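You operate a simulated robot arm through the tools that you are given. There is no shell and no other tool. Be economical: measure what you need, move in short steps, check, and stop when the job is done.

You run a simulated robot arm. Do the job below in one go: nothing can be reset, and whatever is moved stays where it is left.

## Task
Switch the bath off, dial back to 30, move the teal cup to the purple mat and close the lid.
Fine: switch OFF first; leave the other cups; leave the drain switch and the teal button. Set down upright: what you pick out.

It is judged by the outcome, as a careful person would: the job done as asked, and still so three seconds after it is handed in. It fails if anything else is knocked over, pushed out of place, dropped, spilled or broken. Lids that push on must go on centred and level and be pressed home; caps that screw on are set level and turned clockwise until they are tight.

## Robot
A 6-joint arm with a two-finger parallel gripper, fixed in place. Base frame: the origin is at the foot of the arm, x ahead of it, y to its left, z up; the work surface is at about z = 87.2. Readings come in cm, degrees, newtons and seconds.
With the tool pointing down near the work surface it reaches from about 24 to 64 cm from the base axis. Its first joint turns from -66.0 to 66.0 degrees. Payload 2.7 kg.
The tool frame sits at the grasp point between the pads (the TCP): z along the fingers, y along the line on which they close. The tips reach 2.3 cm beyond it. The gripper opens to 9.4 cm. The fingers are 3.8 cm wide and 1 cm thick; the gripper's body (5.4 by 9.6 cm) begins 3.9 cm behind the TCP.
Orientation is told as [roll, pitch, yaw] about the base's x, y, z axes, in that order, counted from this pose: with the fingers straight down and closing along the base's y, the tool's x points along the base's -x, its y along +y and its z along -z.

## Interface
- The arm moves only by the tool play_rows. Its argument "targets" is a list of rows, each a list of 7 numbers: the shift along the base's x, y, z in units of 400 mm (1.0 is 400 mm), then the turn, a rotation vector about the base's x, y, z in units of 60 degrees (1.0 is 60 degrees), then the opening, from 0 (shut) to 1 (fully open). In form: [[x, y, z, wx, wy, wz, fingers], ...]. A call has 1 to 12 rows; each row is the pose to reach, as a shift and turn from the pose commanded when the call began. A call with a number of a shift or a turn outside -1 to 1 is refused whole. A row lasts 0.2 s, in which the tool goes at most 5 cm and 8.6 degrees; a call with a longer step from one row to the next is refused whole, and so is a gripper value outside its range. Where a pose cannot be reached the arm comes as near as it can. A force on the tool above 40 N (or 10 N above the force at the start of the call, whichever is more), or a blocked arm, ends the call early, and 0.2 s more pass. Each finger travels about 4.5 cm/s and halts on what it meets, pressing with about 23 N; the grip force reading is that of the motor and also rises with nothing between the fingers. The clock runs only during rows and for 0.2 s after the last one: add rows that repeat a pose to give the fingers time. It gives the time, the measured TCP pose, the force on the tool (base axes), the opening and the grip force at its end, in the units of the frame above (readings bear some noise), with the torque about the TCP (base axes, N m) and any sound that the robot's microphone picked up.
- Cameras (640 x 400 px; columns grow to the right, rows downward): "scene" is fixed at [5.7, -42.24, 141.4]; the picture's right is [0.87, -0.49, 0.00], its down [-0.24, -0.42, -0.87] and it looks along [0.42, 0.76, -0.48] (base axes); focal length 344 px, centre (320, 200). "wrist" rides on the gripper at [8.6, 1.6, -7.5] in the tool frame; the picture's right is [-0.18, 0.98, 0.00], its down [-0.58, -0.11, -0.81] and it looks along [-0.79, -0.15, 0.59] (tool axes); focal length 243 px, centre (320, 200). There is no depth. A picture from a camera that has moved, and an enlarged one, comes with that camera's place and axes in the base frame and with its lens. The place of the scene camera against the robot may be out by one fixed shift of up to 1.2 cm in any direction.
- grab_frame(camera): a new picture of that camera. No time passes.
- enlarge(camera, box): a new picture of the part [left, top, right, bottom] of that camera's present view, enlarged. No time passes.
- finish_job(): hands the job in; it is judged then, once.

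Go step by step. Nothing tells you positions but the pictures and the camera data: compare them with the known pose of the tool, close in by small moves and look again before you grip or let go. The budget is 120 turns and 76 pictures, counting those below and the enlarged ones. Unless the task says otherwise, let go and move clear before handing in, and close with one line.

The tools are called after "Emit:" as a command line: name --pt "numbers of a row" for each row, then --argument value for the rest, lists and objects as JSON in quotes. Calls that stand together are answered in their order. play_rows: Moves the arm, as the interface text tells. Its arguments: {"type":"object","properties":{"targets":{"type":"array"}},"required":["targets"]} The other tools are called the same way: grab_frame (camera) takes a picture; enlarge (camera, box) takes an enlarged picture of a part of a camera's view; finish_job () hands the job in.

At the start:

```text
t: 0.0
position: [40.54, 12.27, 117.83]
orientation: [-0.1, 0.1, 0.0]
ft_force: [-0.5, 0.0, 0.1]
ft_torque: [0.02, -0.01, 0.03]
gripper_width: 9.38
finger_force: 0.0
```

scene: 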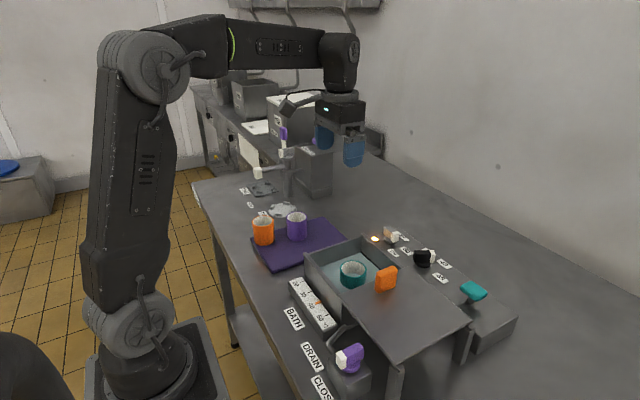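
wrist: 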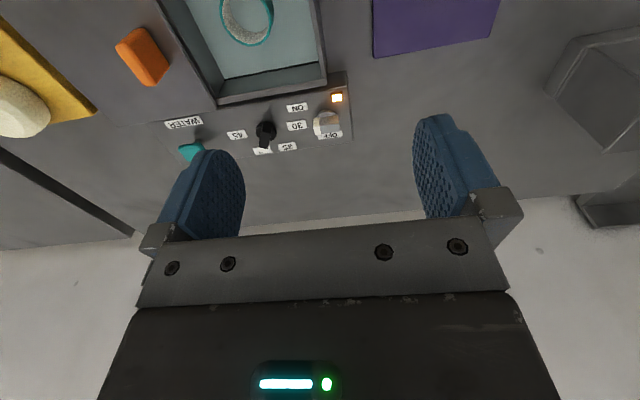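

I see a water bath with the teal cup inside, a sliding lid with an orange handle, a panel behind with a switch, black dial and teal button, and a purple mat holding two other cups. I'll enlarge the details first.

Emit:
enlarge --camera "scene" --box '[240, 180, 400, 280]'

Emit:
enlarge --camera "scene" --box '[350, 210, 510, 310]'

Emit:
enlarge --camera "scene" --box '[270, 240, 526, 400]'

Emit:
enlarge --camera "wrist" --box '[160, 60, 384, 200]'

```text
4.00 times, centred on (320, 230) of scene
camera zoom: at [5.7, -42.24, 141.4], right [0.87, -0.49, 0.0], down [-0.24, -0.42, -0.87], along [0.42, 0.76, -0.48], focal length 1377 px, centre (320, 80)
```

zoom: 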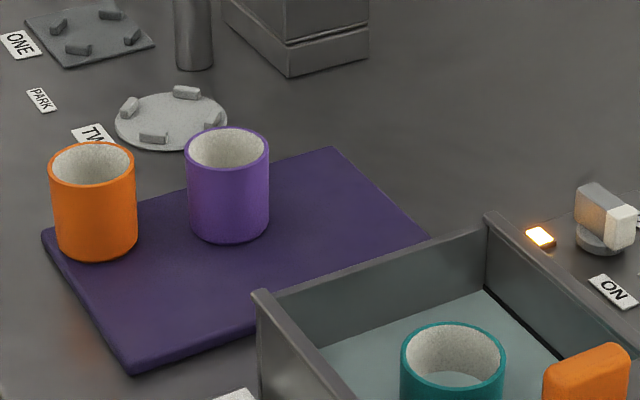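

```text
4.00 times, centred on (430, 260) of scene
camera zoom: at [5.7, -42.24, 141.4], right [0.87, -0.49, 0.0], down [-0.24, -0.42, -0.87], along [0.42, 0.76, -0.48], focal length 1377 px, centre (-120, -40)
```

zoom: 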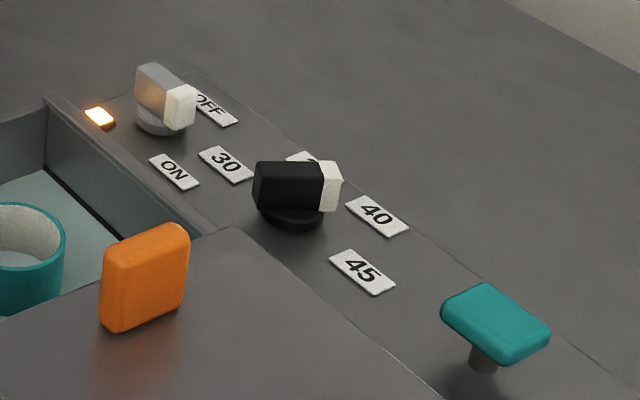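

```text
2.50 times, centred on (398, 320) of scene
camera zoom: at [5.7, -42.24, 141.4], right [0.87, -0.49, 0.0], down [-0.24, -0.42, -0.87], along [0.42, 0.76, -0.48], focal length 861 px, centre (125, -100)
```

zoom: 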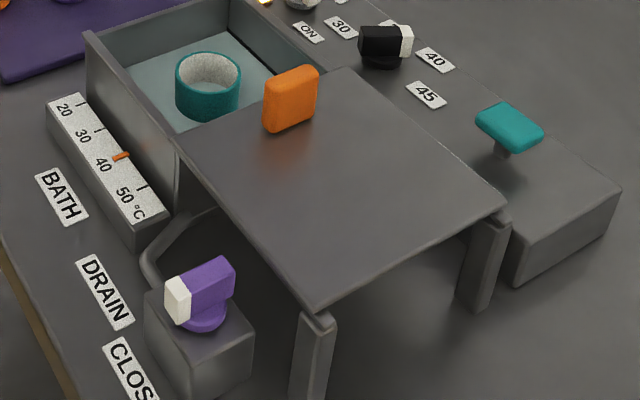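

```text
2.86 times, centred on (272, 130) of wrist
camera zoom: at [31.96, 13.74, 125.34], right [0.18, 0.98, 0.0], down [0.58, -0.11, 0.81], along [0.79, -0.15, -0.59], focal length 693 px, centre (457, 400)
```

zoom: 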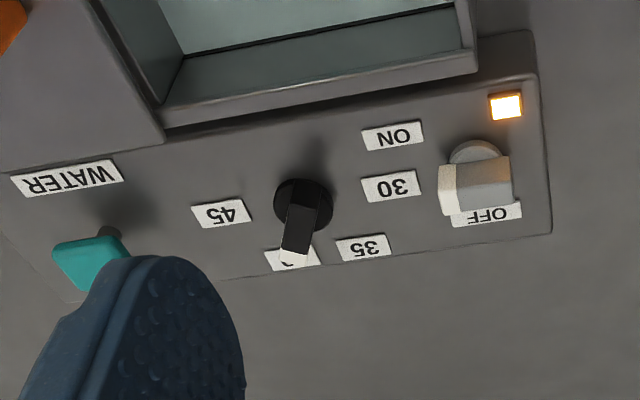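

The panel sits at about z = 91, with the switch near (55, 10) and the dial near (56.5, 0). I'll move closer above the panel to measure them better.

Emit:
play_rows --pt "0.07 -0.04 -0.074 0 0 0 1" --pt "0.14 -0.08 -0.148 0 0 0 1" --pt "0.21 -0.12 -0.222 0 0 0 1" --pt "0.28 -0.16 -0.296 0 0 0 1" --pt "0.28 -0.16 -0.296 0 0 0 1"

Emit:
grab_frame --camera "wrist"

Emit:
grab_frame --camera "scene"

```text
t: 1.2
position: [51.76, 5.63, 105.75]
orientation: [-0.1, 0.0, 0.0]
ft_force: [0.5, -0.2, 0.3]
ft_torque: [-0.02, 0.0, 0.0]
gripper_width: 9.42
finger_force: 0.1
```

```text
69 pictures are left
camera wrist: at [43.19, 7.16, 113.25], right [0.18, 0.98, 0.0], down [0.58, -0.11, 0.81], along [0.79, -0.15, -0.59], focal length 243 px, centre (320, 200)
```

wrist: 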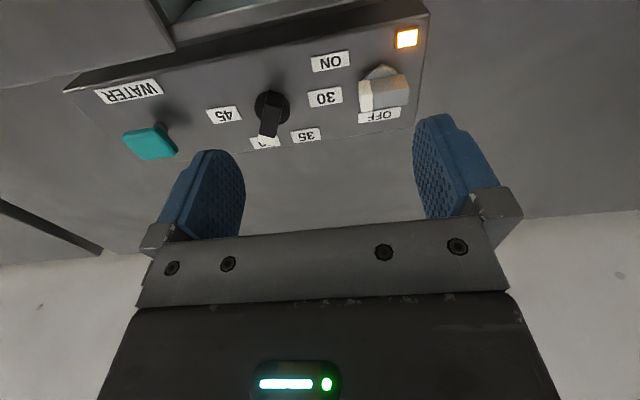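

```text
68 pictures are left
```

scene: 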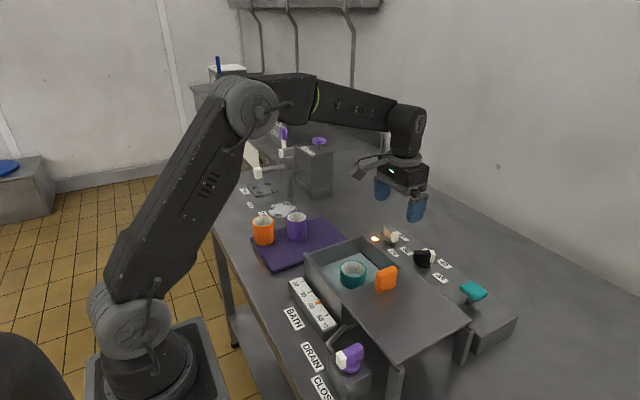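

Emit:
enlarge --camera "wrist" --box '[220, 20, 444, 160]'

```text
2.86 times, centred on (332, 90) of wrist
camera zoom: at [43.19, 7.16, 113.25], right [0.18, 0.98, 0.0], down [0.58, -0.11, 0.81], along [0.79, -0.15, -0.59], focal length 693 px, centre (286, 514)
```

zoom: 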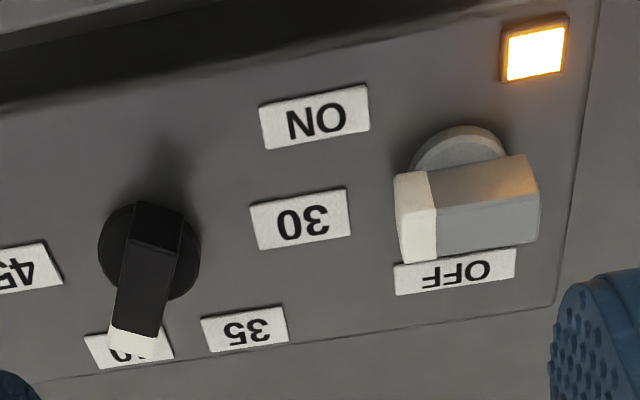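

The bar of the switch points along -y (ON) with OFF toward +x, which is a 90° counter-clockwise turn. The dial points at 40, at about -30°, and 30 lies at about +90°. I'll turn the tool to yaw -90 above the switch.

Emit:
play_rows --pt "0.014 0.02 -0.012 0 0 -0.125 0.8" --pt "0.028 0.04 -0.025 0 0 -0.25 0.6" --pt "0.042 0.06 -0.038 0 0 -0.375 0.55" --pt "0.056 0.08 -0.05 0 0 -0.5 0.55" --pt "0.07 0.1 -0.062 0 0 -0.625 0.55" --pt "0.0815 0.115 -0.075 0 0 -0.75 0.55" --pt "0.0815 0.115 -0.075 0 0 -0.875 0.55"

Emit:
play_rows --pt "0 0 0 0 0 -0.125 0.55" --pt "0 0 0 0 0 -0.25 0.55" --pt "0 0 0 0 0 -0.375 0.55" --pt "0 0 0 0 0 -0.5 0.55" --pt "0 0 0 0 0 -0.625 0.55" --pt "0 0 0 0 0 -0.625 0.55"

Emit:
grab_frame --camera "wrist"

```text
t: 2.8
position: [55.1, 10.46, 102.94]
orientation: [0.0, 0.0, -52.6]
ft_force: [0.8, -1.0, 0.0]
ft_torque: [-0.01, -0.01, -0.03]
gripper_width: 5.17
finger_force: 0.1
```

```text
t: 4.2
position: [54.93, 10.45, 103.06]
orientation: [0.0, 0.0, -90.1]
ft_force: [-0.5, 0.7, -0.3]
ft_torque: [-0.02, -0.01, 0.02]
gripper_width: 5.17
finger_force: 0.1
```

```text
66 pictures are left
camera wrist: at [56.71, 18.97, 110.49], right [0.98, -0.19, 0.0], down [-0.11, -0.58, 0.81], along [-0.15, -0.79, -0.59], focal length 243 px, centre (320, 200)
```

wrist: 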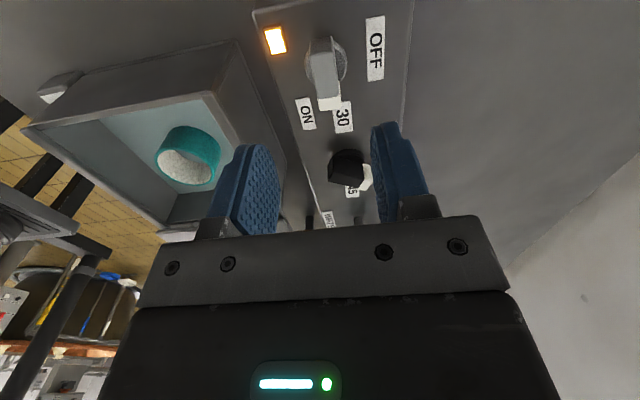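

Emit:
enlarge --camera "wrist" --box '[240, 0, 432, 120]'

```text
3.33 times, centred on (336, 60) of wrist
camera zoom: at [56.71, 18.97, 110.49], right [0.98, -0.19, 0.0], down [-0.11, -0.58, 0.81], along [-0.15, -0.79, -0.59], focal length 809 px, centre (267, 667)
```

zoom: 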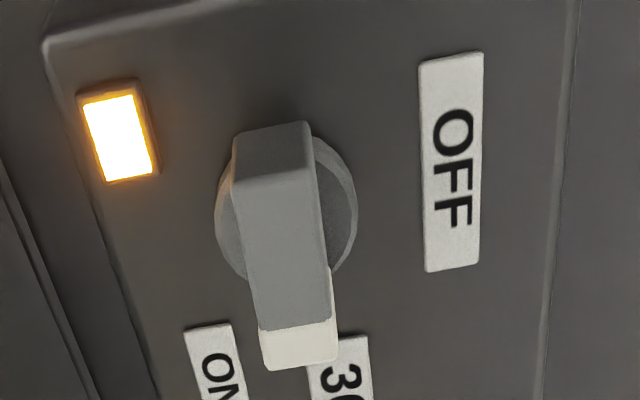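

The switch pivot is at about (55.5, 10.45) and the top of its bar is near z = 94. I'll descend and check before gripping.

Emit:
play_rows --pt "0.0125 0 -0.06 0 0 0 0.5" --pt "0.0125 0 -0.12 0 0 0 0.5" --pt "0.0125 0 -0.17 0 0 0 0.5" --pt "0.0125 0 -0.2 0 0 0 0.5" --pt "0.0125 0 -0.225 0 0 0 0.5" --pt "0.0125 0 -0.225 0 0 0 0.5"

Emit:
grab_frame --camera "wrist"

Emit:
enlarge --camera "scene" --box '[330, 180, 490, 280]'

```text
t: 5.6
position: [55.44, 10.42, 94.21]
orientation: [0.0, 0.0, -90.1]
ft_force: [0.0, 0.5, -0.3]
ft_torque: [-0.01, -0.03, 0.04]
gripper_width: 4.7
finger_force: 0.0
```

```text
64 pictures are left
camera wrist: at [57.12, 18.94, 101.59], right [0.98, -0.18, 0.0], down [-0.11, -0.58, 0.81], along [-0.15, -0.79, -0.59], focal length 243 px, centre (320, 200)
```

wrist: 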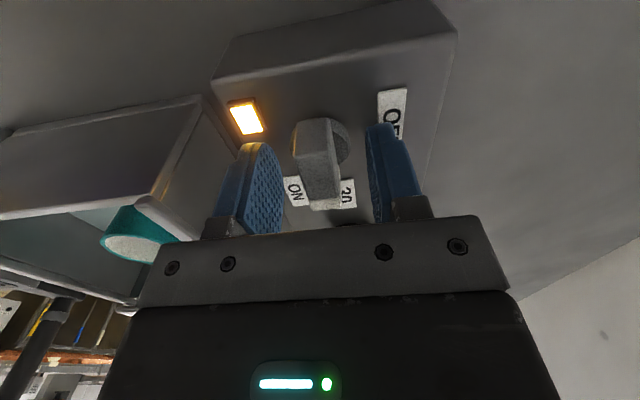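

```text
4.00 times, centred on (410, 230) of scene
camera zoom: at [5.7, -42.24, 141.4], right [0.87, -0.49, 0.0], down [-0.24, -0.42, -0.87], along [0.42, 0.76, -0.48], focal length 1377 px, centre (-40, 80)
```

zoom: 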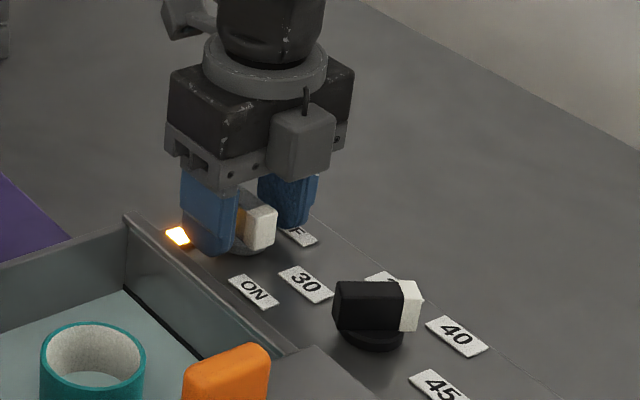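

The bar sits between the fingers. I'll close on it.

Emit:
play_rows --pt "0 0 0 0 0 0 0.1" --pt "0 0 0 0 0 0 0.1" --pt "0 0 0 0 0 0 0.1" --pt "0 0 0 0 0 0 0.1"

```text
t: 6.6
position: [55.5, 10.31, 94.14]
orientation: [0.0, 0.0, -90.0]
ft_force: [4.9, -0.2, -3.4]
ft_torque: [-0.02, -0.3, 0.02]
gripper_width: 3.03
finger_force: 44.9
```

The 3.0 cm width suggests the tips closed on the switch's disc rather than the bar. I'll open, rise 0.9 cm and re-grip.

Emit:
play_rows --pt "0 0 0 0 0 0 0.5" --pt "0 0 0 0 0 0 0.5" --pt "0 0 0.0225 0 0 0 0.5" --pt "0 0 0.0225 0 0 0 0.1" --pt "0 0 0.0225 0 0 0 0.1" --pt "0 0 0.0225 0 0 0 0.1" --pt "0 0 0.0225 0 0 0 0.1"

Emit:
grab_frame --camera "wrist"

```text
t: 8.2
position: [55.49, 10.37, 94.85]
orientation: [0.0, 0.0, -90.0]
ft_force: [-2.0, -0.7, 1.6]
ft_torque: [0.02, 0.09, 0.06]
gripper_width: 1.61
finger_force: 45.2
```

```text
62 pictures are left
camera wrist: at [57.15, 18.94, 102.49], right [0.98, -0.18, 0.0], down [-0.11, -0.58, 0.81], along [-0.15, -0.79, -0.59], focal length 243 px, centre (320, 200)
```

wrist: 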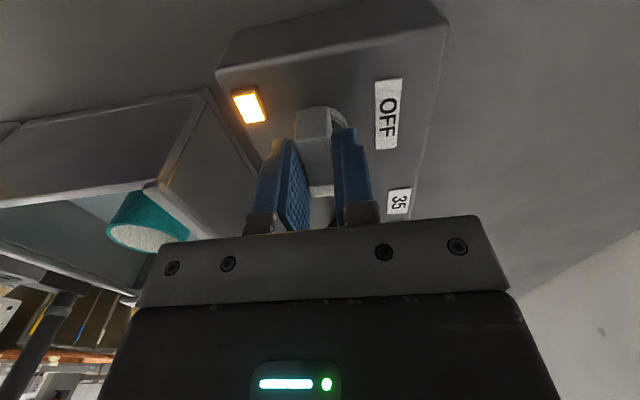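

The tool now holds the bar at 1.61 cm wide. I'll turn it counter-clockwise.

Emit:
play_rows --pt "0 0 0 0 0 0.1 0.1" --pt "0 0 0 0 0 0.2 0.1" --pt "0 0 0 0 0 0.3 0.1" --pt "0 0 0 0 0 0.4 0.1" --pt "0 0 0 0 0 0.5 0.1" --pt "0 0 0 0 0 0.6 0.1" --pt "0 0 0 0 0 0.7 0.1" --pt "0 0 0 0 0 0.75 0.1"

Emit:
enlarge --camera "scene" --box '[330, 180, 490, 280]'

```text
t: 10.0
position: [55.63, 10.41, 94.96]
orientation: [0.1, -0.1, -44.8]
ft_force: [2.6, 0.5, 11.5]
ft_torque: [0.41, 0.22, 0.0]
gripper_width: 1.6
finger_force: 45.3
```

```text
4.00 times, centred on (410, 230) of scene
camera zoom: at [5.69, -42.24, 141.4], right [0.87, -0.49, 0.0], down [-0.23, -0.42, -0.87], along [0.42, 0.76, -0.48], focal length 1377 px, centre (-40, 80)
```

zoom: 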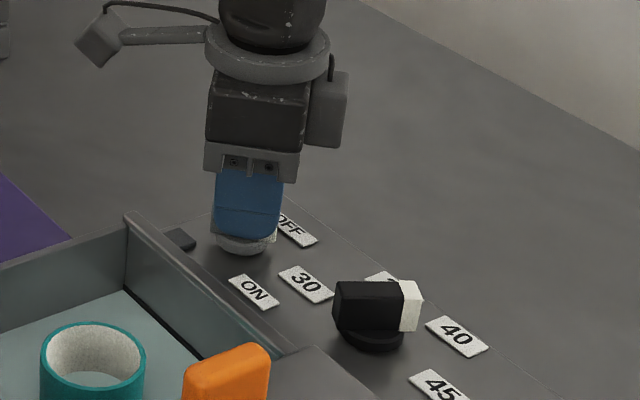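

The lamp has gone out already. I'll continue gently to the OFF position.

Emit:
play_rows --pt "0 0 0 0 0 0.1 0.1" --pt "0 0 0 0 0 0.2 0.1" --pt "0 0 0 0 0 0.3 0.1" --pt "0 0 0 0 0 0.4 0.1" --pt "0 0 0 0 0 0.5 0.1" --pt "0 0 0 0 0 0.6 0.1" --pt "0 0 0 0 0 0.7 0.1" --pt "0 0 0 0 0 0.75 0.1"

Emit:
enlarge --camera "scene" --box '[330, 180, 490, 280]'

```text
t: 11.8
position: [55.64, 10.49, 95.11]
orientation: [0.1, -0.1, 0.1]
ft_force: [9.3, 14.3, 19.1]
ft_torque: [-0.02, 1.18, -0.24]
gripper_width: 1.6
finger_force: 45.6
```

```text
4.00 times, centred on (410, 230) of scene
camera zoom: at [5.69, -42.2, 141.41], right [0.87, -0.49, 0.0], down [-0.24, -0.42, -0.87], along [0.42, 0.76, -0.48], focal length 1377 px, centre (-40, 80)
```

zoom: 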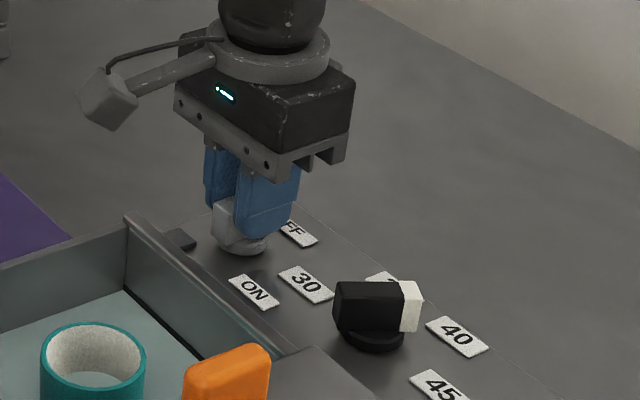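

The bath is off. I'll release, rise, and move above the dial with the tool turned to -30°.

Emit:
play_rows --pt "0 0 0 0 0 0 0.4" --pt "0 0 0 0 0 0 0.5" --pt "0 0 0 0 0 0 0.5" --pt "0 0 0.1 0 0 0 0.5" --pt "0 0 0.2 0 0 0 0.5" --pt "0.005 -0.08 0.22 0 0 -0.12 0.5" --pt "0.01 -0.16 0.22 0 0 -0.24 0.5" --pt "0.015 -0.255 0.22 0 0 -0.36 0.5" --pt "0.015 -0.255 0.22 0 0 -0.5 0.5" --pt "0.015 -0.255 0.22 0 0 -0.5 0.5"

Emit:
grab_frame --camera "wrist"

Emit:
enlarge --camera "scene" --box '[330, 180, 490, 280]'

```text
t: 14.0
position: [56.24, 0.24, 103.65]
orientation: [0.0, 0.1, -30.1]
ft_force: [-0.4, -0.7, -0.3]
ft_torque: [-0.05, -0.02, 0.02]
gripper_width: 4.69
finger_force: 0.0
```

```text
59 pictures are left
camera wrist: at [49.5, 5.9, 111.15], right [0.65, 0.76, 0.0], down [0.45, -0.39, 0.81], along [0.61, -0.53, -0.59], focal length 243 px, centre (320, 200)
```

wrist: 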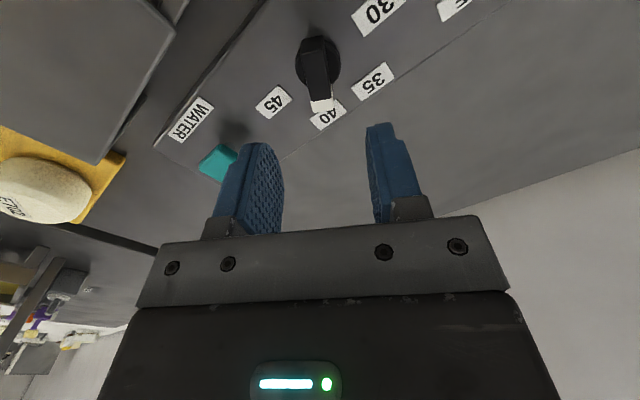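

```text
4.00 times, centred on (410, 230) of scene
camera zoom: at [5.7, -42.24, 141.4], right [0.87, -0.49, 0.0], down [-0.24, -0.42, -0.87], along [0.42, 0.76, -0.48], focal length 1377 px, centre (-40, 80)
```

zoom: 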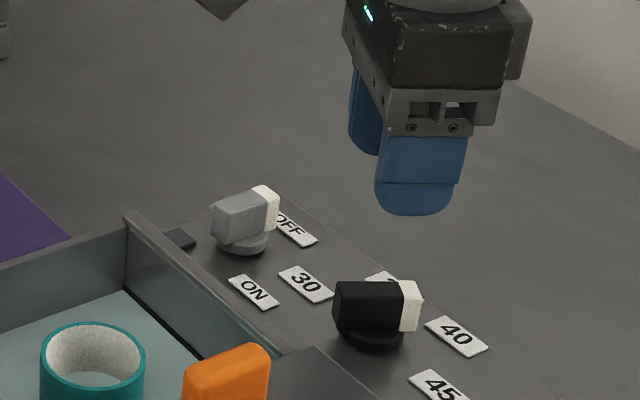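

Emit:
enlarge --camera "wrist" --box '[240, 0, 432, 120]'

```text
3.33 times, centred on (336, 60) of wrist
camera zoom: at [49.5, 5.9, 111.15], right [0.65, 0.76, 0.0], down [0.45, -0.39, 0.81], along [0.61, -0.53, -0.59], focal length 809 px, centre (267, 667)
```

zoom: 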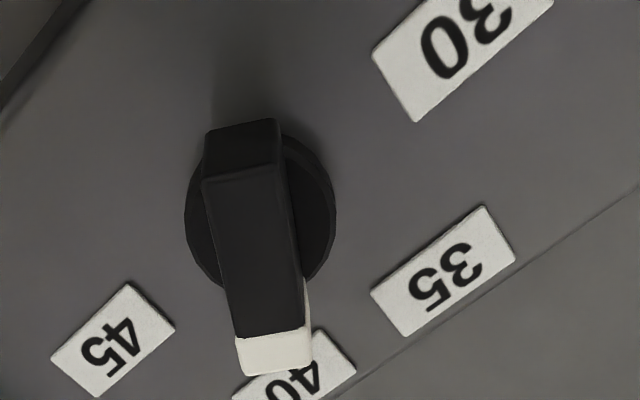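

The switch points to OFF, and the dial's centre is at about (56.1, 0.1) with its bar at -30°. I'll descend and grip it.

Emit:
play_rows --pt "0 -0.003 -0.07 0 0 0 0.5" --pt "0 -0.003 -0.14 0 0 0 0.5" --pt "0 -0.003 -0.19 0 0 0 0.5" --pt "0 -0.003 -0.219 0 0 0 0.5" --pt "0 -0.003 -0.219 0 0 0 0.1" --pt "0 -0.003 -0.219 0 0 0 0.1" --pt "0 -0.003 -0.219 0 0 0 0.1" --pt "0 -0.003 -0.219 0 0 0 0.1"

Emit:
grab_frame --camera "wrist"

```text
t: 15.8
position: [56.18, -0.02, 94.75]
orientation: [0.1, 0.0, -30.1]
ft_force: [-1.3, -0.6, -3.2]
ft_torque: [-0.15, -0.51, 0.02]
gripper_width: 1.58
finger_force: 45.5
```

```text
56 pictures are left
camera wrist: at [49.51, 5.67, 102.27], right [0.65, 0.76, 0.0], down [0.45, -0.38, 0.81], along [0.61, -0.52, -0.59], focal length 243 px, centre (320, 200)
```

wrist: 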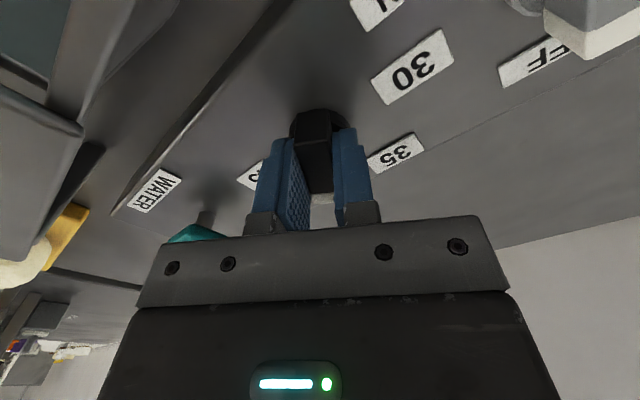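

I have the bar at 1.58 cm. I'll turn counter-clockwise 60°, then check.

Emit:
play_rows --pt "0 0 0 0 0 0.11 0.1" --pt "0 0 0 0 0 0.22 0.1" --pt "0 0 0 0 0 0.33 0.1" --pt "0 0 0 0 0 0.44 0.1" --pt "0 0 0 0 0 0.55 0.1" --pt "0 0 0 0 0 0.66 0.1" --pt "0 0 0 0 0 0.77 0.1" --pt "0 0 0 0 0 0.88 0.1" --pt "0 0 0 0 0 1.0 0.1"

Emit:
play_rows --pt "0 0 0 0 0 0.11 0.1" --pt "0 0 0 0 0 0.22 0.1" --pt "0 0 0 0 0 0.33 0.1" --pt "0 0 0 0 0 0.44 0.1" --pt "0 0 0 0 0 0.55 0.1" --pt "0 0 0 0 0 0.66 0.1" --pt "0 0 0 0 0 0.77 0.1" --pt "0 0 0 0 0 0.88 0.1" --pt "0 0 0 0 0 1.0 0.1"

Emit:
enlarge --camera "scene" --box '[330, 180, 490, 280]'

```text
t: 17.8
position: [56.15, 0.01, 94.78]
orientation: [0.0, 0.1, 30.1]
ft_force: [23.9, -7.0, -28.9]
ft_torque: [0.09, 0.09, -0.05]
gripper_width: 1.56
finger_force: 44.7
```

```text
t: 19.8
position: [56.21, -0.03, 94.81]
orientation: [0.1, 0.1, 90.1]
ft_force: [12.2, -16.5, -21.4]
ft_torque: [-1.29, -0.28, -0.22]
gripper_width: 1.6
finger_force: 45.2
```

```text
4.00 times, centred on (410, 230) of scene
camera zoom: at [5.77, -42.28, 141.38], right [0.87, -0.49, 0.0], down [-0.24, -0.42, -0.87], along [0.42, 0.77, -0.48], focal length 1377 px, centre (-40, 80)
```

zoom: 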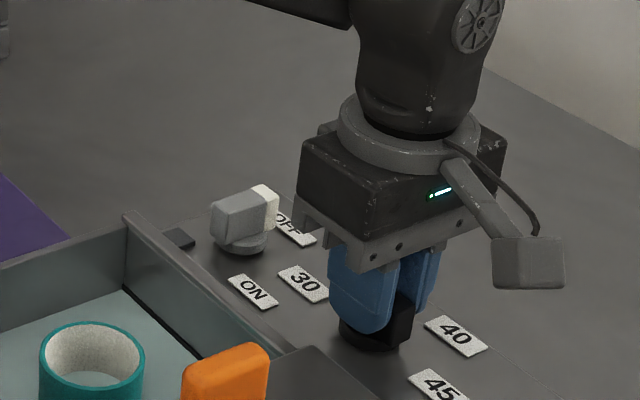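

Now release, rise, and check the dial.

Emit:
play_rows --pt "0 0 0 0 0 0 0.4" --pt "0 0 0 0 0 0 0.5" --pt "0 0 0 0 0 0 0.5" --pt "0 0 0.1 0 0 0 0.5" --pt "0 0 0.2 0 0 0 0.5" --pt "0 0 0.3 0 0 0 0.5" --pt "-0.05 0 0.32 0 0 -0.12 0.6" --pt "-0.1 0 0.32 0 0 -0.24 0.7" --pt "-0.15 0 0.32 0 0 -0.36 0.8" --pt "-0.2 0 0.32 0 0 -0.5 1" --pt "-0.2 0 0.32 0 0 -0.62 1" --pt "-0.2 0 0.32 0 0 -0.75 1"

Emit:
enlarge --camera "scene" --box '[330, 180, 490, 280]'

Emit:
play_rows --pt "-0.03 0.02 0 0 0 -0.125 1" --pt "-0.06 0.04 0 0 0 -0.25 1" --pt "-0.09 0.06 0 0 0 -0.375 1" --pt "-0.12 0.08 0 0 0 -0.5 1" --pt "-0.15 0.1 0 0 0 -0.625 1" --pt "-0.18 0.12 0 0 0 -0.75 1" --pt "-0.18 0.12 0 0 0 -0.75 1"

Emit:
grab_frame --camera "wrist"

```text
t: 22.4
position: [48.1, 0.0, 107.71]
orientation: [0.1, 0.0, 44.7]
ft_force: [-0.6, 0.1, 0.2]
ft_torque: [0.0, 0.02, 0.01]
gripper_width: 9.4
finger_force: 0.1
```

```text
4.00 times, centred on (410, 230) of scene
camera zoom: at [5.7, -42.24, 141.4], right [0.87, -0.49, 0.0], down [-0.24, -0.42, -0.87], along [0.42, 0.76, -0.48], focal length 1377 px, centre (-40, 80)
```

zoom: 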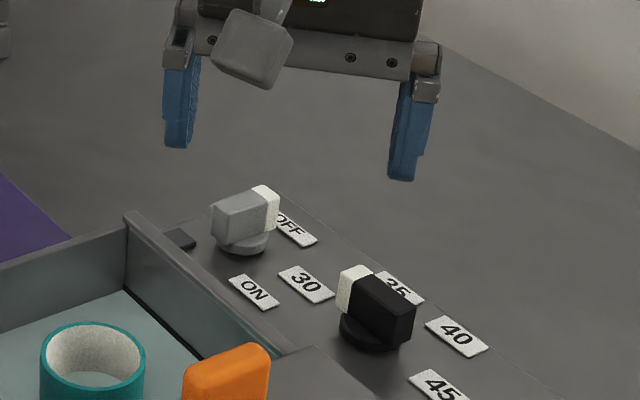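

```text
t: 24.0
position: [40.88, 4.84, 107.73]
orientation: [-0.1, 0.0, -0.1]
ft_force: [-0.1, -0.4, -0.6]
ft_torque: [-0.03, 0.0, 0.02]
gripper_width: 9.4
finger_force: 0.1
```

```text
53 pictures are left
camera wrist: at [32.23, 6.44, 115.17], right [0.19, 0.98, 0.0], down [0.58, -0.11, 0.81], along [0.79, -0.15, -0.59], focal length 243 px, centre (320, 200)
```

wrist: 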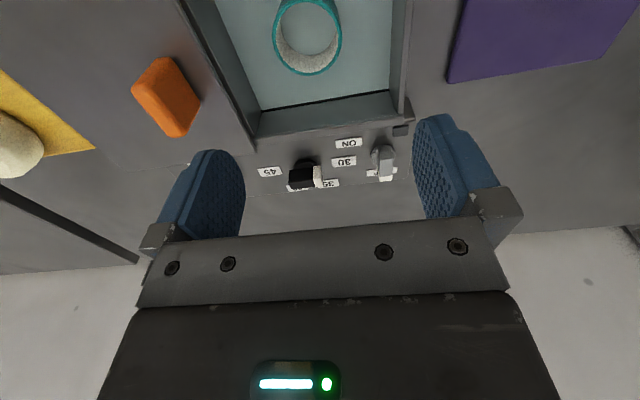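

The dial points to 30. The teal cup is at about (39.9, 4.05) with its rim near z = 93.3. I'll lower above it and check.

Emit:
play_rows --pt "-0.012 -0.011 -0.1 0 0 0 1" --pt "-0.025 -0.0225 -0.1925 0 0 0 1" --pt "-0.025 -0.0225 -0.1925 0 0 0 1"

Emit:
grab_frame --camera "wrist"

Emit:
enlarge --camera "scene" --box '[270, 180, 430, 280]'

```text
t: 24.8
position: [39.97, 3.97, 100.09]
orientation: [0.0, -0.1, 0.0]
ft_force: [-0.3, 0.5, -0.6]
ft_torque: [0.01, 0.02, 0.0]
gripper_width: 9.39
finger_force: 0.0
```

```text
52 pictures are left
camera wrist: at [31.42, 5.55, 107.64], right [0.18, 0.98, 0.0], down [0.58, -0.11, 0.81], along [0.79, -0.15, -0.59], focal length 243 px, centre (320, 200)
```

wrist: 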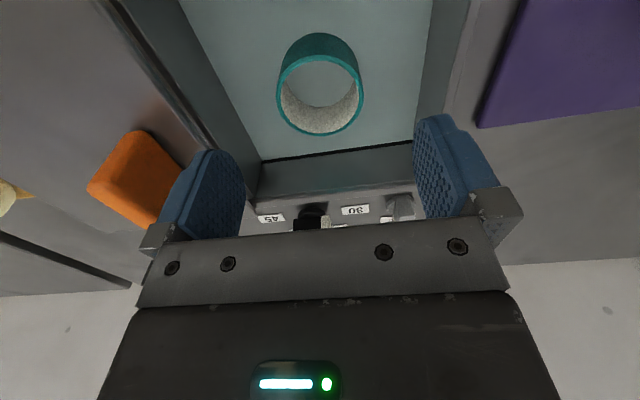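

```text
4.00 times, centred on (350, 230) of scene
camera zoom: at [5.7, -42.24, 141.4], right [0.87, -0.49, 0.0], down [-0.24, -0.42, -0.87], along [0.42, 0.76, -0.48], focal length 1377 px, centre (200, 80)
```

zoom: 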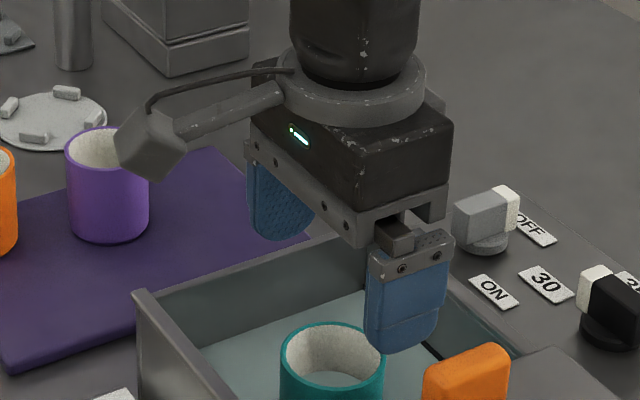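

The cup centre is confirmed at (39.7, 4.0) with its rim near z = 93.5. I'll descend and grip.

Emit:
play_rows --pt "-0.006 0 -0.04 0 0 0 0.88" --pt "-0.006 0 -0.09 0 0 0 0.88" --pt "-0.006 0 -0.14 0 0 0 0.88" --pt "-0.006 0 -0.175 0 0 0 0.88" --pt "-0.006 0 -0.2 0 0 0 0.88" --pt "-0.006 0 -0.2 0 0 0 0.88"

Emit:
grab_frame --camera "wrist"

Emit:
enlarge --camera "scene" --box '[290, 200, 450, 300]'

```text
t: 26.2
position: [39.73, 4.04, 92.2]
orientation: [0.0, 0.1, 0.0]
ft_force: [-0.8, -0.8, -0.7]
ft_torque: [-0.03, 0.01, 0.03]
gripper_width: 8.3
finger_force: 0.1
```

```text
50 pictures are left
camera wrist: at [31.09, 5.59, 99.63], right [0.18, 0.98, 0.0], down [0.58, -0.11, 0.81], along [0.79, -0.15, -0.59], focal length 243 px, centre (320, 200)
```

wrist: 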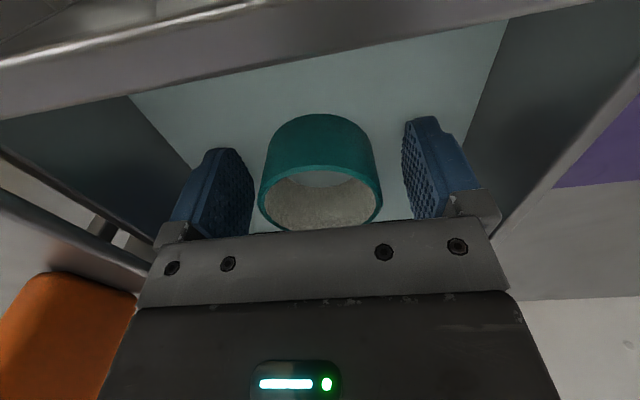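

```text
4.00 times, centred on (370, 250) of scene
camera zoom: at [5.7, -42.24, 141.4], right [0.87, -0.49, 0.0], down [-0.24, -0.42, -0.87], along [0.42, 0.76, -0.48], focal length 1377 px, centre (120, 0)
```

zoom: 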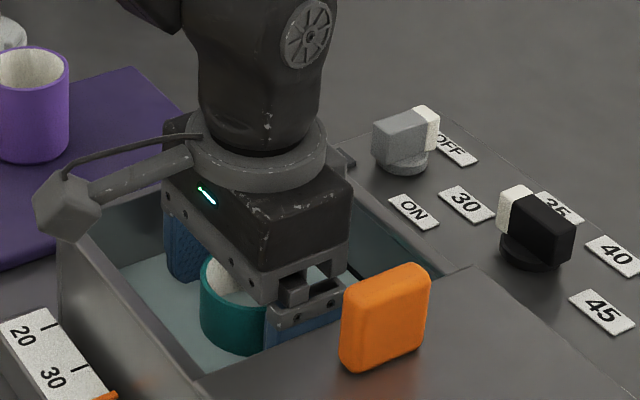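

The cup is centred between the pads. I'll close and lift a little.

Emit:
play_rows --pt "0 0 0 0 0 0 0.6" --pt "0 0 0 0 0 0 0.45" --pt "0 0 0 0 0 0 0.45" --pt "0 0 0 0 0 0 0.45"

Emit:
play_rows --pt "0 0 0.025 0 0 0 0.45" --pt "0 0 0.05 0 0 0 0.45" --pt "0 0 0.1 0 0 0 0.45" --pt "0 0 0.15 0 0 0 0.45" --pt "0 0 0.2 0 0 0 0.45" --pt "0 0 0.25 0 0 0 0.45" --pt "0 0 0.3 0 0 0 0.45"

Emit:
grab_frame --camera "scene"

Emit:
grab_frame --camera "wrist"

```text
t: 27.2
position: [39.76, 3.85, 92.18]
orientation: [0.0, 0.0, 0.0]
ft_force: [-0.6, -1.4, 0.2]
ft_torque: [0.0, -0.03, -0.04]
gripper_width: 5.42
finger_force: 23.0
```

```text
t: 28.8
position: [39.75, 3.99, 103.91]
orientation: [0.1, 0.0, 0.0]
ft_force: [-0.9, -0.4, -1.2]
ft_torque: [0.02, 0.01, 0.03]
gripper_width: 5.4
finger_force: 22.8
```

```text
48 pictures are left
```

scene: 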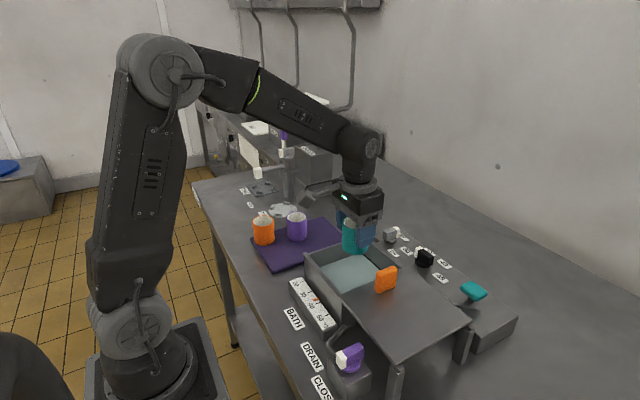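

```text
47 pictures are left
camera wrist: at [31.16, 5.49, 111.31], right [0.18, 0.98, 0.0], down [0.58, -0.11, 0.81], along [0.79, -0.15, -0.59], focal length 243 px, centre (320, 200)
```

wrist: 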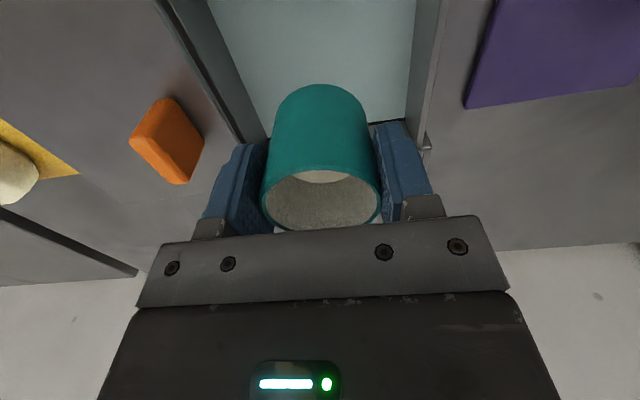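

The cup is held, and the mat corner checks out at about (49, 18). I'll carry it over the free part of the mat.

Emit:
play_rows --pt "0.023 0.0925 0.02 0 0 0 0.45" --pt "0.046 0.185 0.02 0 0 0 0.45" --pt "0.068 0.2775 0.02 0 0 0 0.45" --pt "0.091 0.37 0.02 0 0 0 0.45" --pt "0.114 0.4625 0.02 0 0 0 0.45" --pt "0.114 0.4625 0.02 0 0 0 0.45"

Emit:
enlarge --camera "scene" --box '[230, 160, 390, 260]'

Emit:
grab_frame --camera "wrist"

```text
t: 30.2
position: [44.5, 22.59, 104.59]
orientation: [0.1, 0.0, 0.0]
ft_force: [-0.1, 0.3, -0.7]
ft_torque: [-0.01, -0.02, 0.01]
gripper_width: 5.4
finger_force: 22.6
```

```text
4.00 times, centred on (310, 210) of scene
camera zoom: at [5.7, -42.23, 141.4], right [0.87, -0.49, 0.0], down [-0.24, -0.42, -0.87], along [0.42, 0.76, -0.48], focal length 1377 px, centre (360, 160)
```

zoom: 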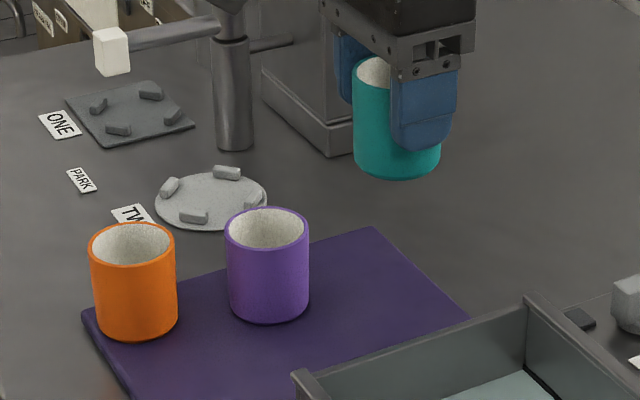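

```text
45 pictures are left
camera wrist: at [35.85, 23.93, 112.11], right [0.18, 0.98, 0.0], down [0.58, -0.11, 0.81], along [0.79, -0.15, -0.59], focal length 243 px, centre (320, 200)
```

wrist: 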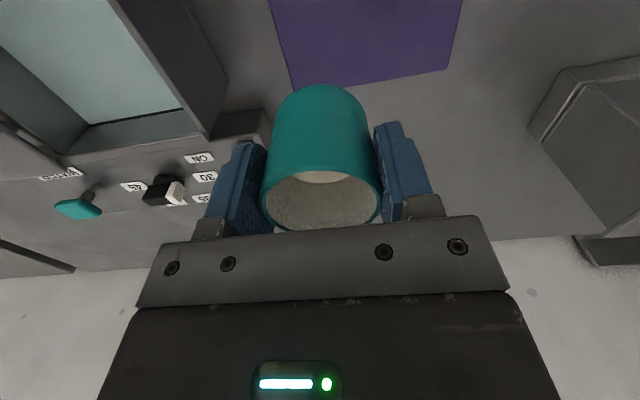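

The placement spot (44.4, 22.5) lies inside the mat and clear of the purple cup. I'll lower to just above the mat and look.

Emit:
play_rows --pt "0 0 -0.1 0 0 0 0.45" --pt "0 0 -0.2 0 0 0 0.45" --pt "0 0 -0.25 0 0 0 0.45" --pt "0 0 -0.275 0 0 0 0.45" --pt "0 0 -0.285 0 0 0 0.45" --pt "0 0 -0.285 0 0 0 0.45"

Emit:
enlarge --camera "scene" --box '[260, 180, 388, 260]'

```text
t: 31.6
position: [44.37, 22.33, 93.38]
orientation: [-0.1, -0.1, 0.0]
ft_force: [0.0, -0.2, -1.0]
ft_torque: [0.0, -0.02, 0.0]
gripper_width: 5.4
finger_force: 23.1
```

```text
5.00 times, centred on (324, 220) of scene
camera zoom: at [5.7, -42.24, 141.4], right [0.87, -0.49, 0.0], down [-0.24, -0.42, -0.87], along [0.42, 0.76, -0.48], focal length 1722 px, centre (300, 100)
```

zoom: 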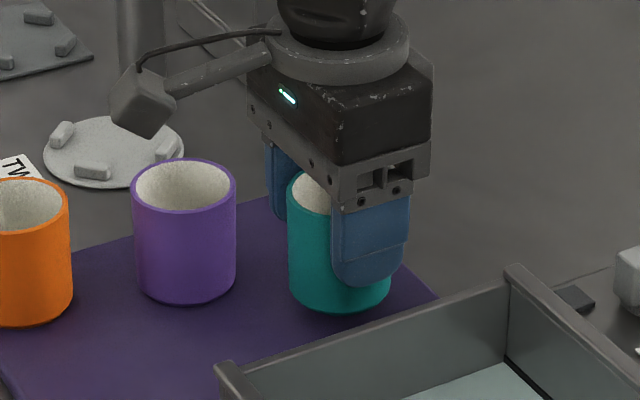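

Emit:
play_rows --pt "0 0 -0.005 0 0 0 0.45" --pt "0 0 -0.01 0 0 0 0.45" --pt "0 0 -0.015 0 0 0 0.45"

Emit:
play_rows --pt "0 0 -0.004 0 0 0 0.45" --pt "0 0 -0.007 0 0 0 0.45"

```text
t: 32.4
position: [44.15, 22.47, 92.78]
orientation: [0.0, 0.0, 0.0]
ft_force: [-0.4, 0.4, -0.8]
ft_torque: [0.05, -0.02, -0.03]
gripper_width: 5.4
finger_force: 22.9
```

```text
t: 33.0
position: [44.18, 22.44, 92.56]
orientation: [0.0, 0.0, 0.0]
ft_force: [-0.8, -0.2, -1.4]
ft_torque: [0.0, 0.03, 0.03]
gripper_width: 5.41
finger_force: 23.2
```

Emit:
play_rows --pt "0 0 -0.004 0 0 0 0.45" --pt "0 0 -0.006 0 0 0 0.45"

Emit:
enlarge --camera "scene" --box '[260, 180, 388, 260]'

```text
t: 33.6
position: [44.19, 22.48, 92.35]
orientation: [0.0, 0.0, 0.0]
ft_force: [-0.5, 0.3, -1.5]
ft_torque: [0.0, 0.01, -0.01]
gripper_width: 5.39
finger_force: 22.9
```

```text
5.00 times, centred on (324, 220) of scene
camera zoom: at [5.7, -42.24, 141.4], right [0.87, -0.49, 0.0], down [-0.24, -0.42, -0.87], along [0.42, 0.76, -0.48], focal length 1722 px, centre (300, 100)
```

zoom: 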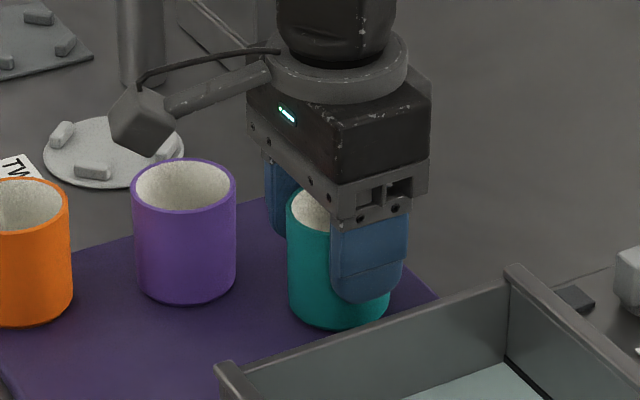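

Emit:
play_rows --pt "0 0 -0.004 0 0 0 0.45" --pt "0 0 -0.006 0 0 0 0.45"

Emit:
play_rows --pt "0 0 -0.003 0 0 0 0.45" --pt "0 0 -0.004 0 0 0 0.45"

```text
t: 34.2
position: [44.27, 22.46, 92.13]
orientation: [0.0, -0.1, 0.0]
ft_force: [0.3, 0.2, 2.6]
ft_torque: [0.05, 0.06, 0.01]
gripper_width: 5.42
finger_force: 23.2
```

```text
t: 34.8
position: [44.28, 22.56, 92.04]
orientation: [0.1, -0.2, 0.0]
ft_force: [-3.0, -2.7, 18.9]
ft_torque: [-0.09, 0.18, -0.06]
gripper_width: 5.41
finger_force: 22.8
```

Contact with the mat is made. I'll ease off slightly, open and rise.

Emit:
play_rows --pt "0 0 0.003 0 0 0 0.45" --pt "0 0 0.003 0 0 0 0.55" --pt "0 0 0.003 0 0 0 0.7" --pt "0 0 0.003 0 0 0 0.76" --pt "0 0 0.003 0 0 0 0.76" --pt "0 0 0.05 0 0 0 0.76" --pt "0 0 0.12 0 0 0 0.76" --pt "0 0 0.22 0 0 0 0.76" --pt "0 0 0.32 0 0 0 0.76"

Emit:
enlarge --camera "scene" --box '[230, 170, 390, 270]'

```text
t: 36.8
position: [44.5, 22.62, 104.72]
orientation: [0.1, 0.1, -0.1]
ft_force: [0.8, 0.4, 0.4]
ft_torque: [0.03, 0.01, 0.01]
gripper_width: 7.15
finger_force: 0.0
```

```text
4.00 times, centred on (310, 220) of scene
camera zoom: at [5.7, -42.24, 141.4], right [0.87, -0.49, 0.0], down [-0.24, -0.42, -0.87], along [0.42, 0.76, -0.48], focal length 1377 px, centre (360, 120)
```

zoom: 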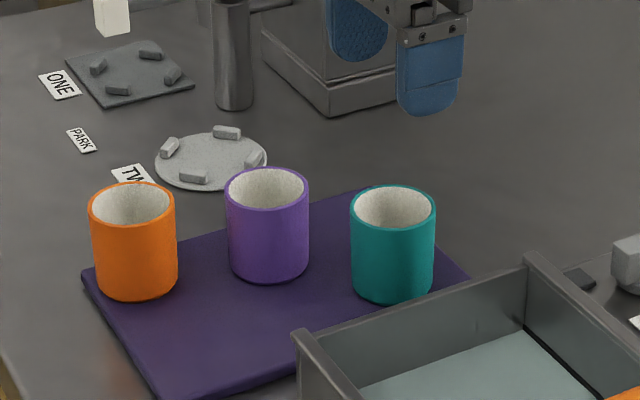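

The teal cup stands upright on the mat. Next is the lid: I'll move over the orange handle and look.

Emit:
play_rows --pt "-0.018 -0.114 0.017 0 0 0 0.76" --pt "-0.037 -0.229 0.033 0 0 0 0.76" --pt "-0.056 -0.344 0.05 0 0 0 0.76" --pt "-0.075 -0.458 0.067 0 0 0 0.76" --pt "-0.094 -0.573 0.083 0 0 0 0.76" --pt "-0.1125 -0.6875 0.1 0 0 0 0.76" --pt "-0.1125 -0.6875 0.1 0 0 0 0.76"

Emit:
grab_frame --camera "wrist"

Emit:
enlarge --camera "scene" --box '[290, 220, 482, 340]'

```text
t: 38.4
position: [39.48, -5.24, 108.99]
orientation: [0.0, 0.0, 0.0]
ft_force: [-0.2, 1.3, 0.1]
ft_torque: [0.0, 0.02, 0.01]
gripper_width: 7.14
finger_force: 0.1
```

```text
41 pictures are left
camera wrist: at [30.78, -3.77, 116.45], right [0.18, 0.98, 0.0], down [0.58, -0.11, 0.81], along [0.79, -0.15, -0.59], focal length 243 px, centre (320, 200)
```

wrist: 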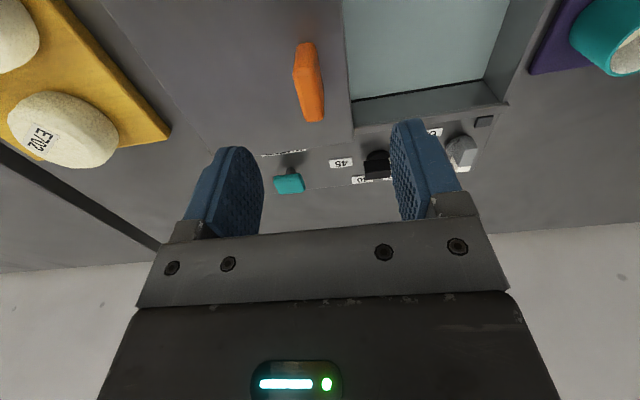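

```text
3.33 times, centred on (386, 280) of scene
camera zoom: at [5.7, -42.24, 141.4], right [0.87, -0.49, 0.0], down [-0.24, -0.42, -0.87], along [0.42, 0.76, -0.48], focal length 1148 px, centre (100, -67)
```

zoom: 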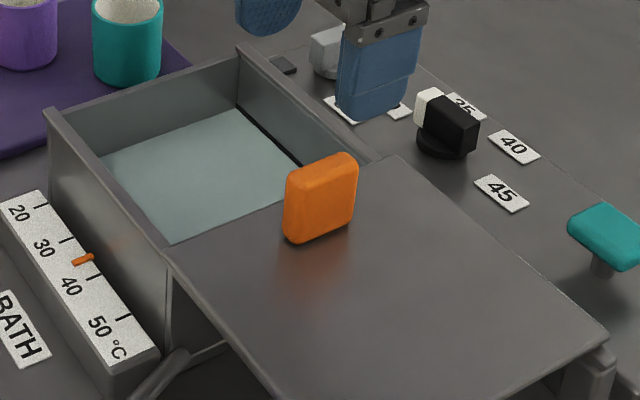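

Emit:
enlarge --camera "wrist" --box '[240, 20, 400, 120]'

```text
4.00 times, centred on (320, 70) of wrist
camera zoom: at [30.78, -3.77, 116.45], right [0.18, 0.98, 0.0], down [0.58, -0.11, 0.81], along [0.79, -0.15, -0.59], focal length 970 px, centre (320, 720)
```

zoom: 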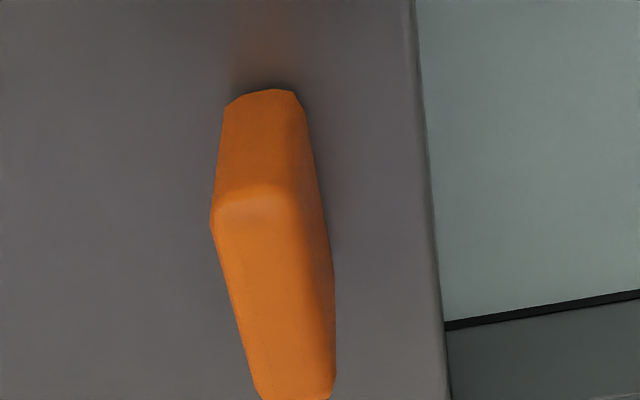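

The handle is centred at about (40.55, -6.4) with its top at z = 99.2, and it is thin along y. I'll descend around it and look before gripping.

Emit:
play_rows --pt "0.025 -0.0325 -0.05 0 0 0 0.65" --pt "0.025 -0.0325 -0.12 0 0 0 0.6" --pt "0.025 -0.0325 -0.18 0 0 0 0.6" --pt "0.025 -0.0325 -0.18 0 0 0 0.6"

Emit:
grab_frame --camera "wrist"

```text
t: 39.4
position: [40.76, -6.43, 101.75]
orientation: [0.1, -0.1, 0.0]
ft_force: [0.1, 0.0, 0.6]
ft_torque: [-0.01, 0.02, -0.01]
gripper_width: 5.62
finger_force: 0.0
```

```text
38 pictures are left
camera wrist: at [32.16, -4.85, 109.11], right [0.18, 0.98, 0.0], down [0.58, -0.11, 0.81], along [0.79, -0.15, -0.59], focal length 243 px, centre (320, 200)
```

wrist: 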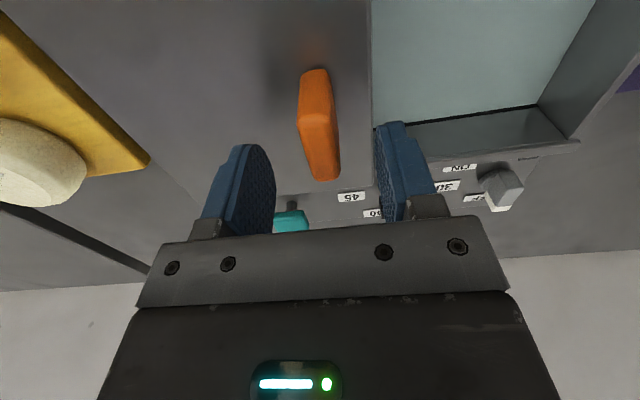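

The handle is centred. I'll descend and grip it.

Emit:
play_rows --pt "0 0 -0.04 0 0 0 0.6" --pt "0 0 -0.0775 0 0 0 0.6" --pt "0 0 -0.0775 0 0 0 0.4" --pt "0 0 -0.0775 0 0 0 0.2" --pt "0 0 -0.0775 0 0 0 0.1" --pt "0 0 -0.0775 0 0 0 0.1" --pt "0 0 -0.0775 0 0 0 0.1"

Emit:
enlarge --camera "scene" --box '[290, 200, 482, 320]'

```text
t: 41.0
position: [40.79, -6.21, 98.57]
orientation: [0.1, 0.0, 0.0]
ft_force: [-1.5, 23.6, -3.2]
ft_torque: [-0.59, -0.37, -0.23]
gripper_width: 1.57
finger_force: 45.2
```

```text
3.33 times, centred on (386, 260) of scene
camera zoom: at [5.7, -42.17, 141.42], right [0.87, -0.49, 0.0], down [-0.24, -0.42, -0.87], along [0.42, 0.76, -0.48], focal length 1148 px, centre (100, 0)
```

zoom: 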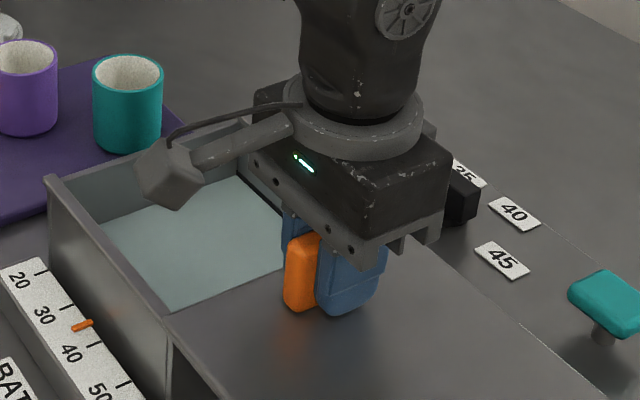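

Gripped. I'll slide the lid toward +y gently.

Emit:
play_rows --pt "0 0.02 0 0 0 0 0.1" --pt "0 0.05 0 0 0 0 0.1" --pt "0 0.08 0 0 0 0 0.1" --pt "0 0.11 0 0 0 0 0.1" --pt "0 0.14 0 0 0 0 0.1"

Emit:
enlarge --camera "scene" --box '[260, 200, 516, 360]'

```text
t: 42.2
position: [40.72, -0.68, 98.47]
orientation: [0.0, 0.0, -0.1]
ft_force: [-1.2, -1.5, -6.7]
ft_torque: [-0.04, -1.59, 0.05]
gripper_width: 1.6
finger_force: 44.7
```

```text
2.50 times, centred on (388, 280) of scene
camera zoom: at [5.7, -42.24, 141.4], right [0.87, -0.49, 0.0], down [-0.24, -0.42, -0.87], along [0.42, 0.76, -0.48], focal length 861 px, centre (150, 0)
```

zoom: 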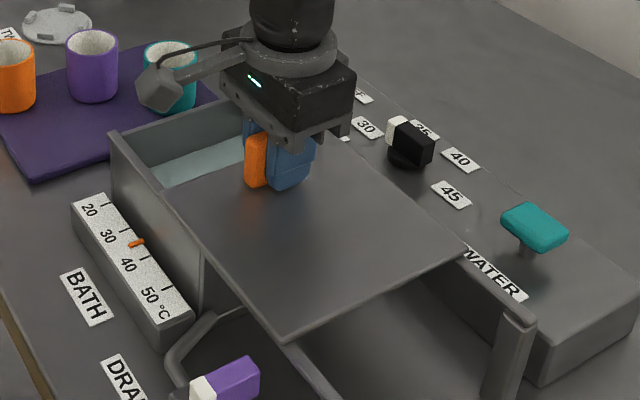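

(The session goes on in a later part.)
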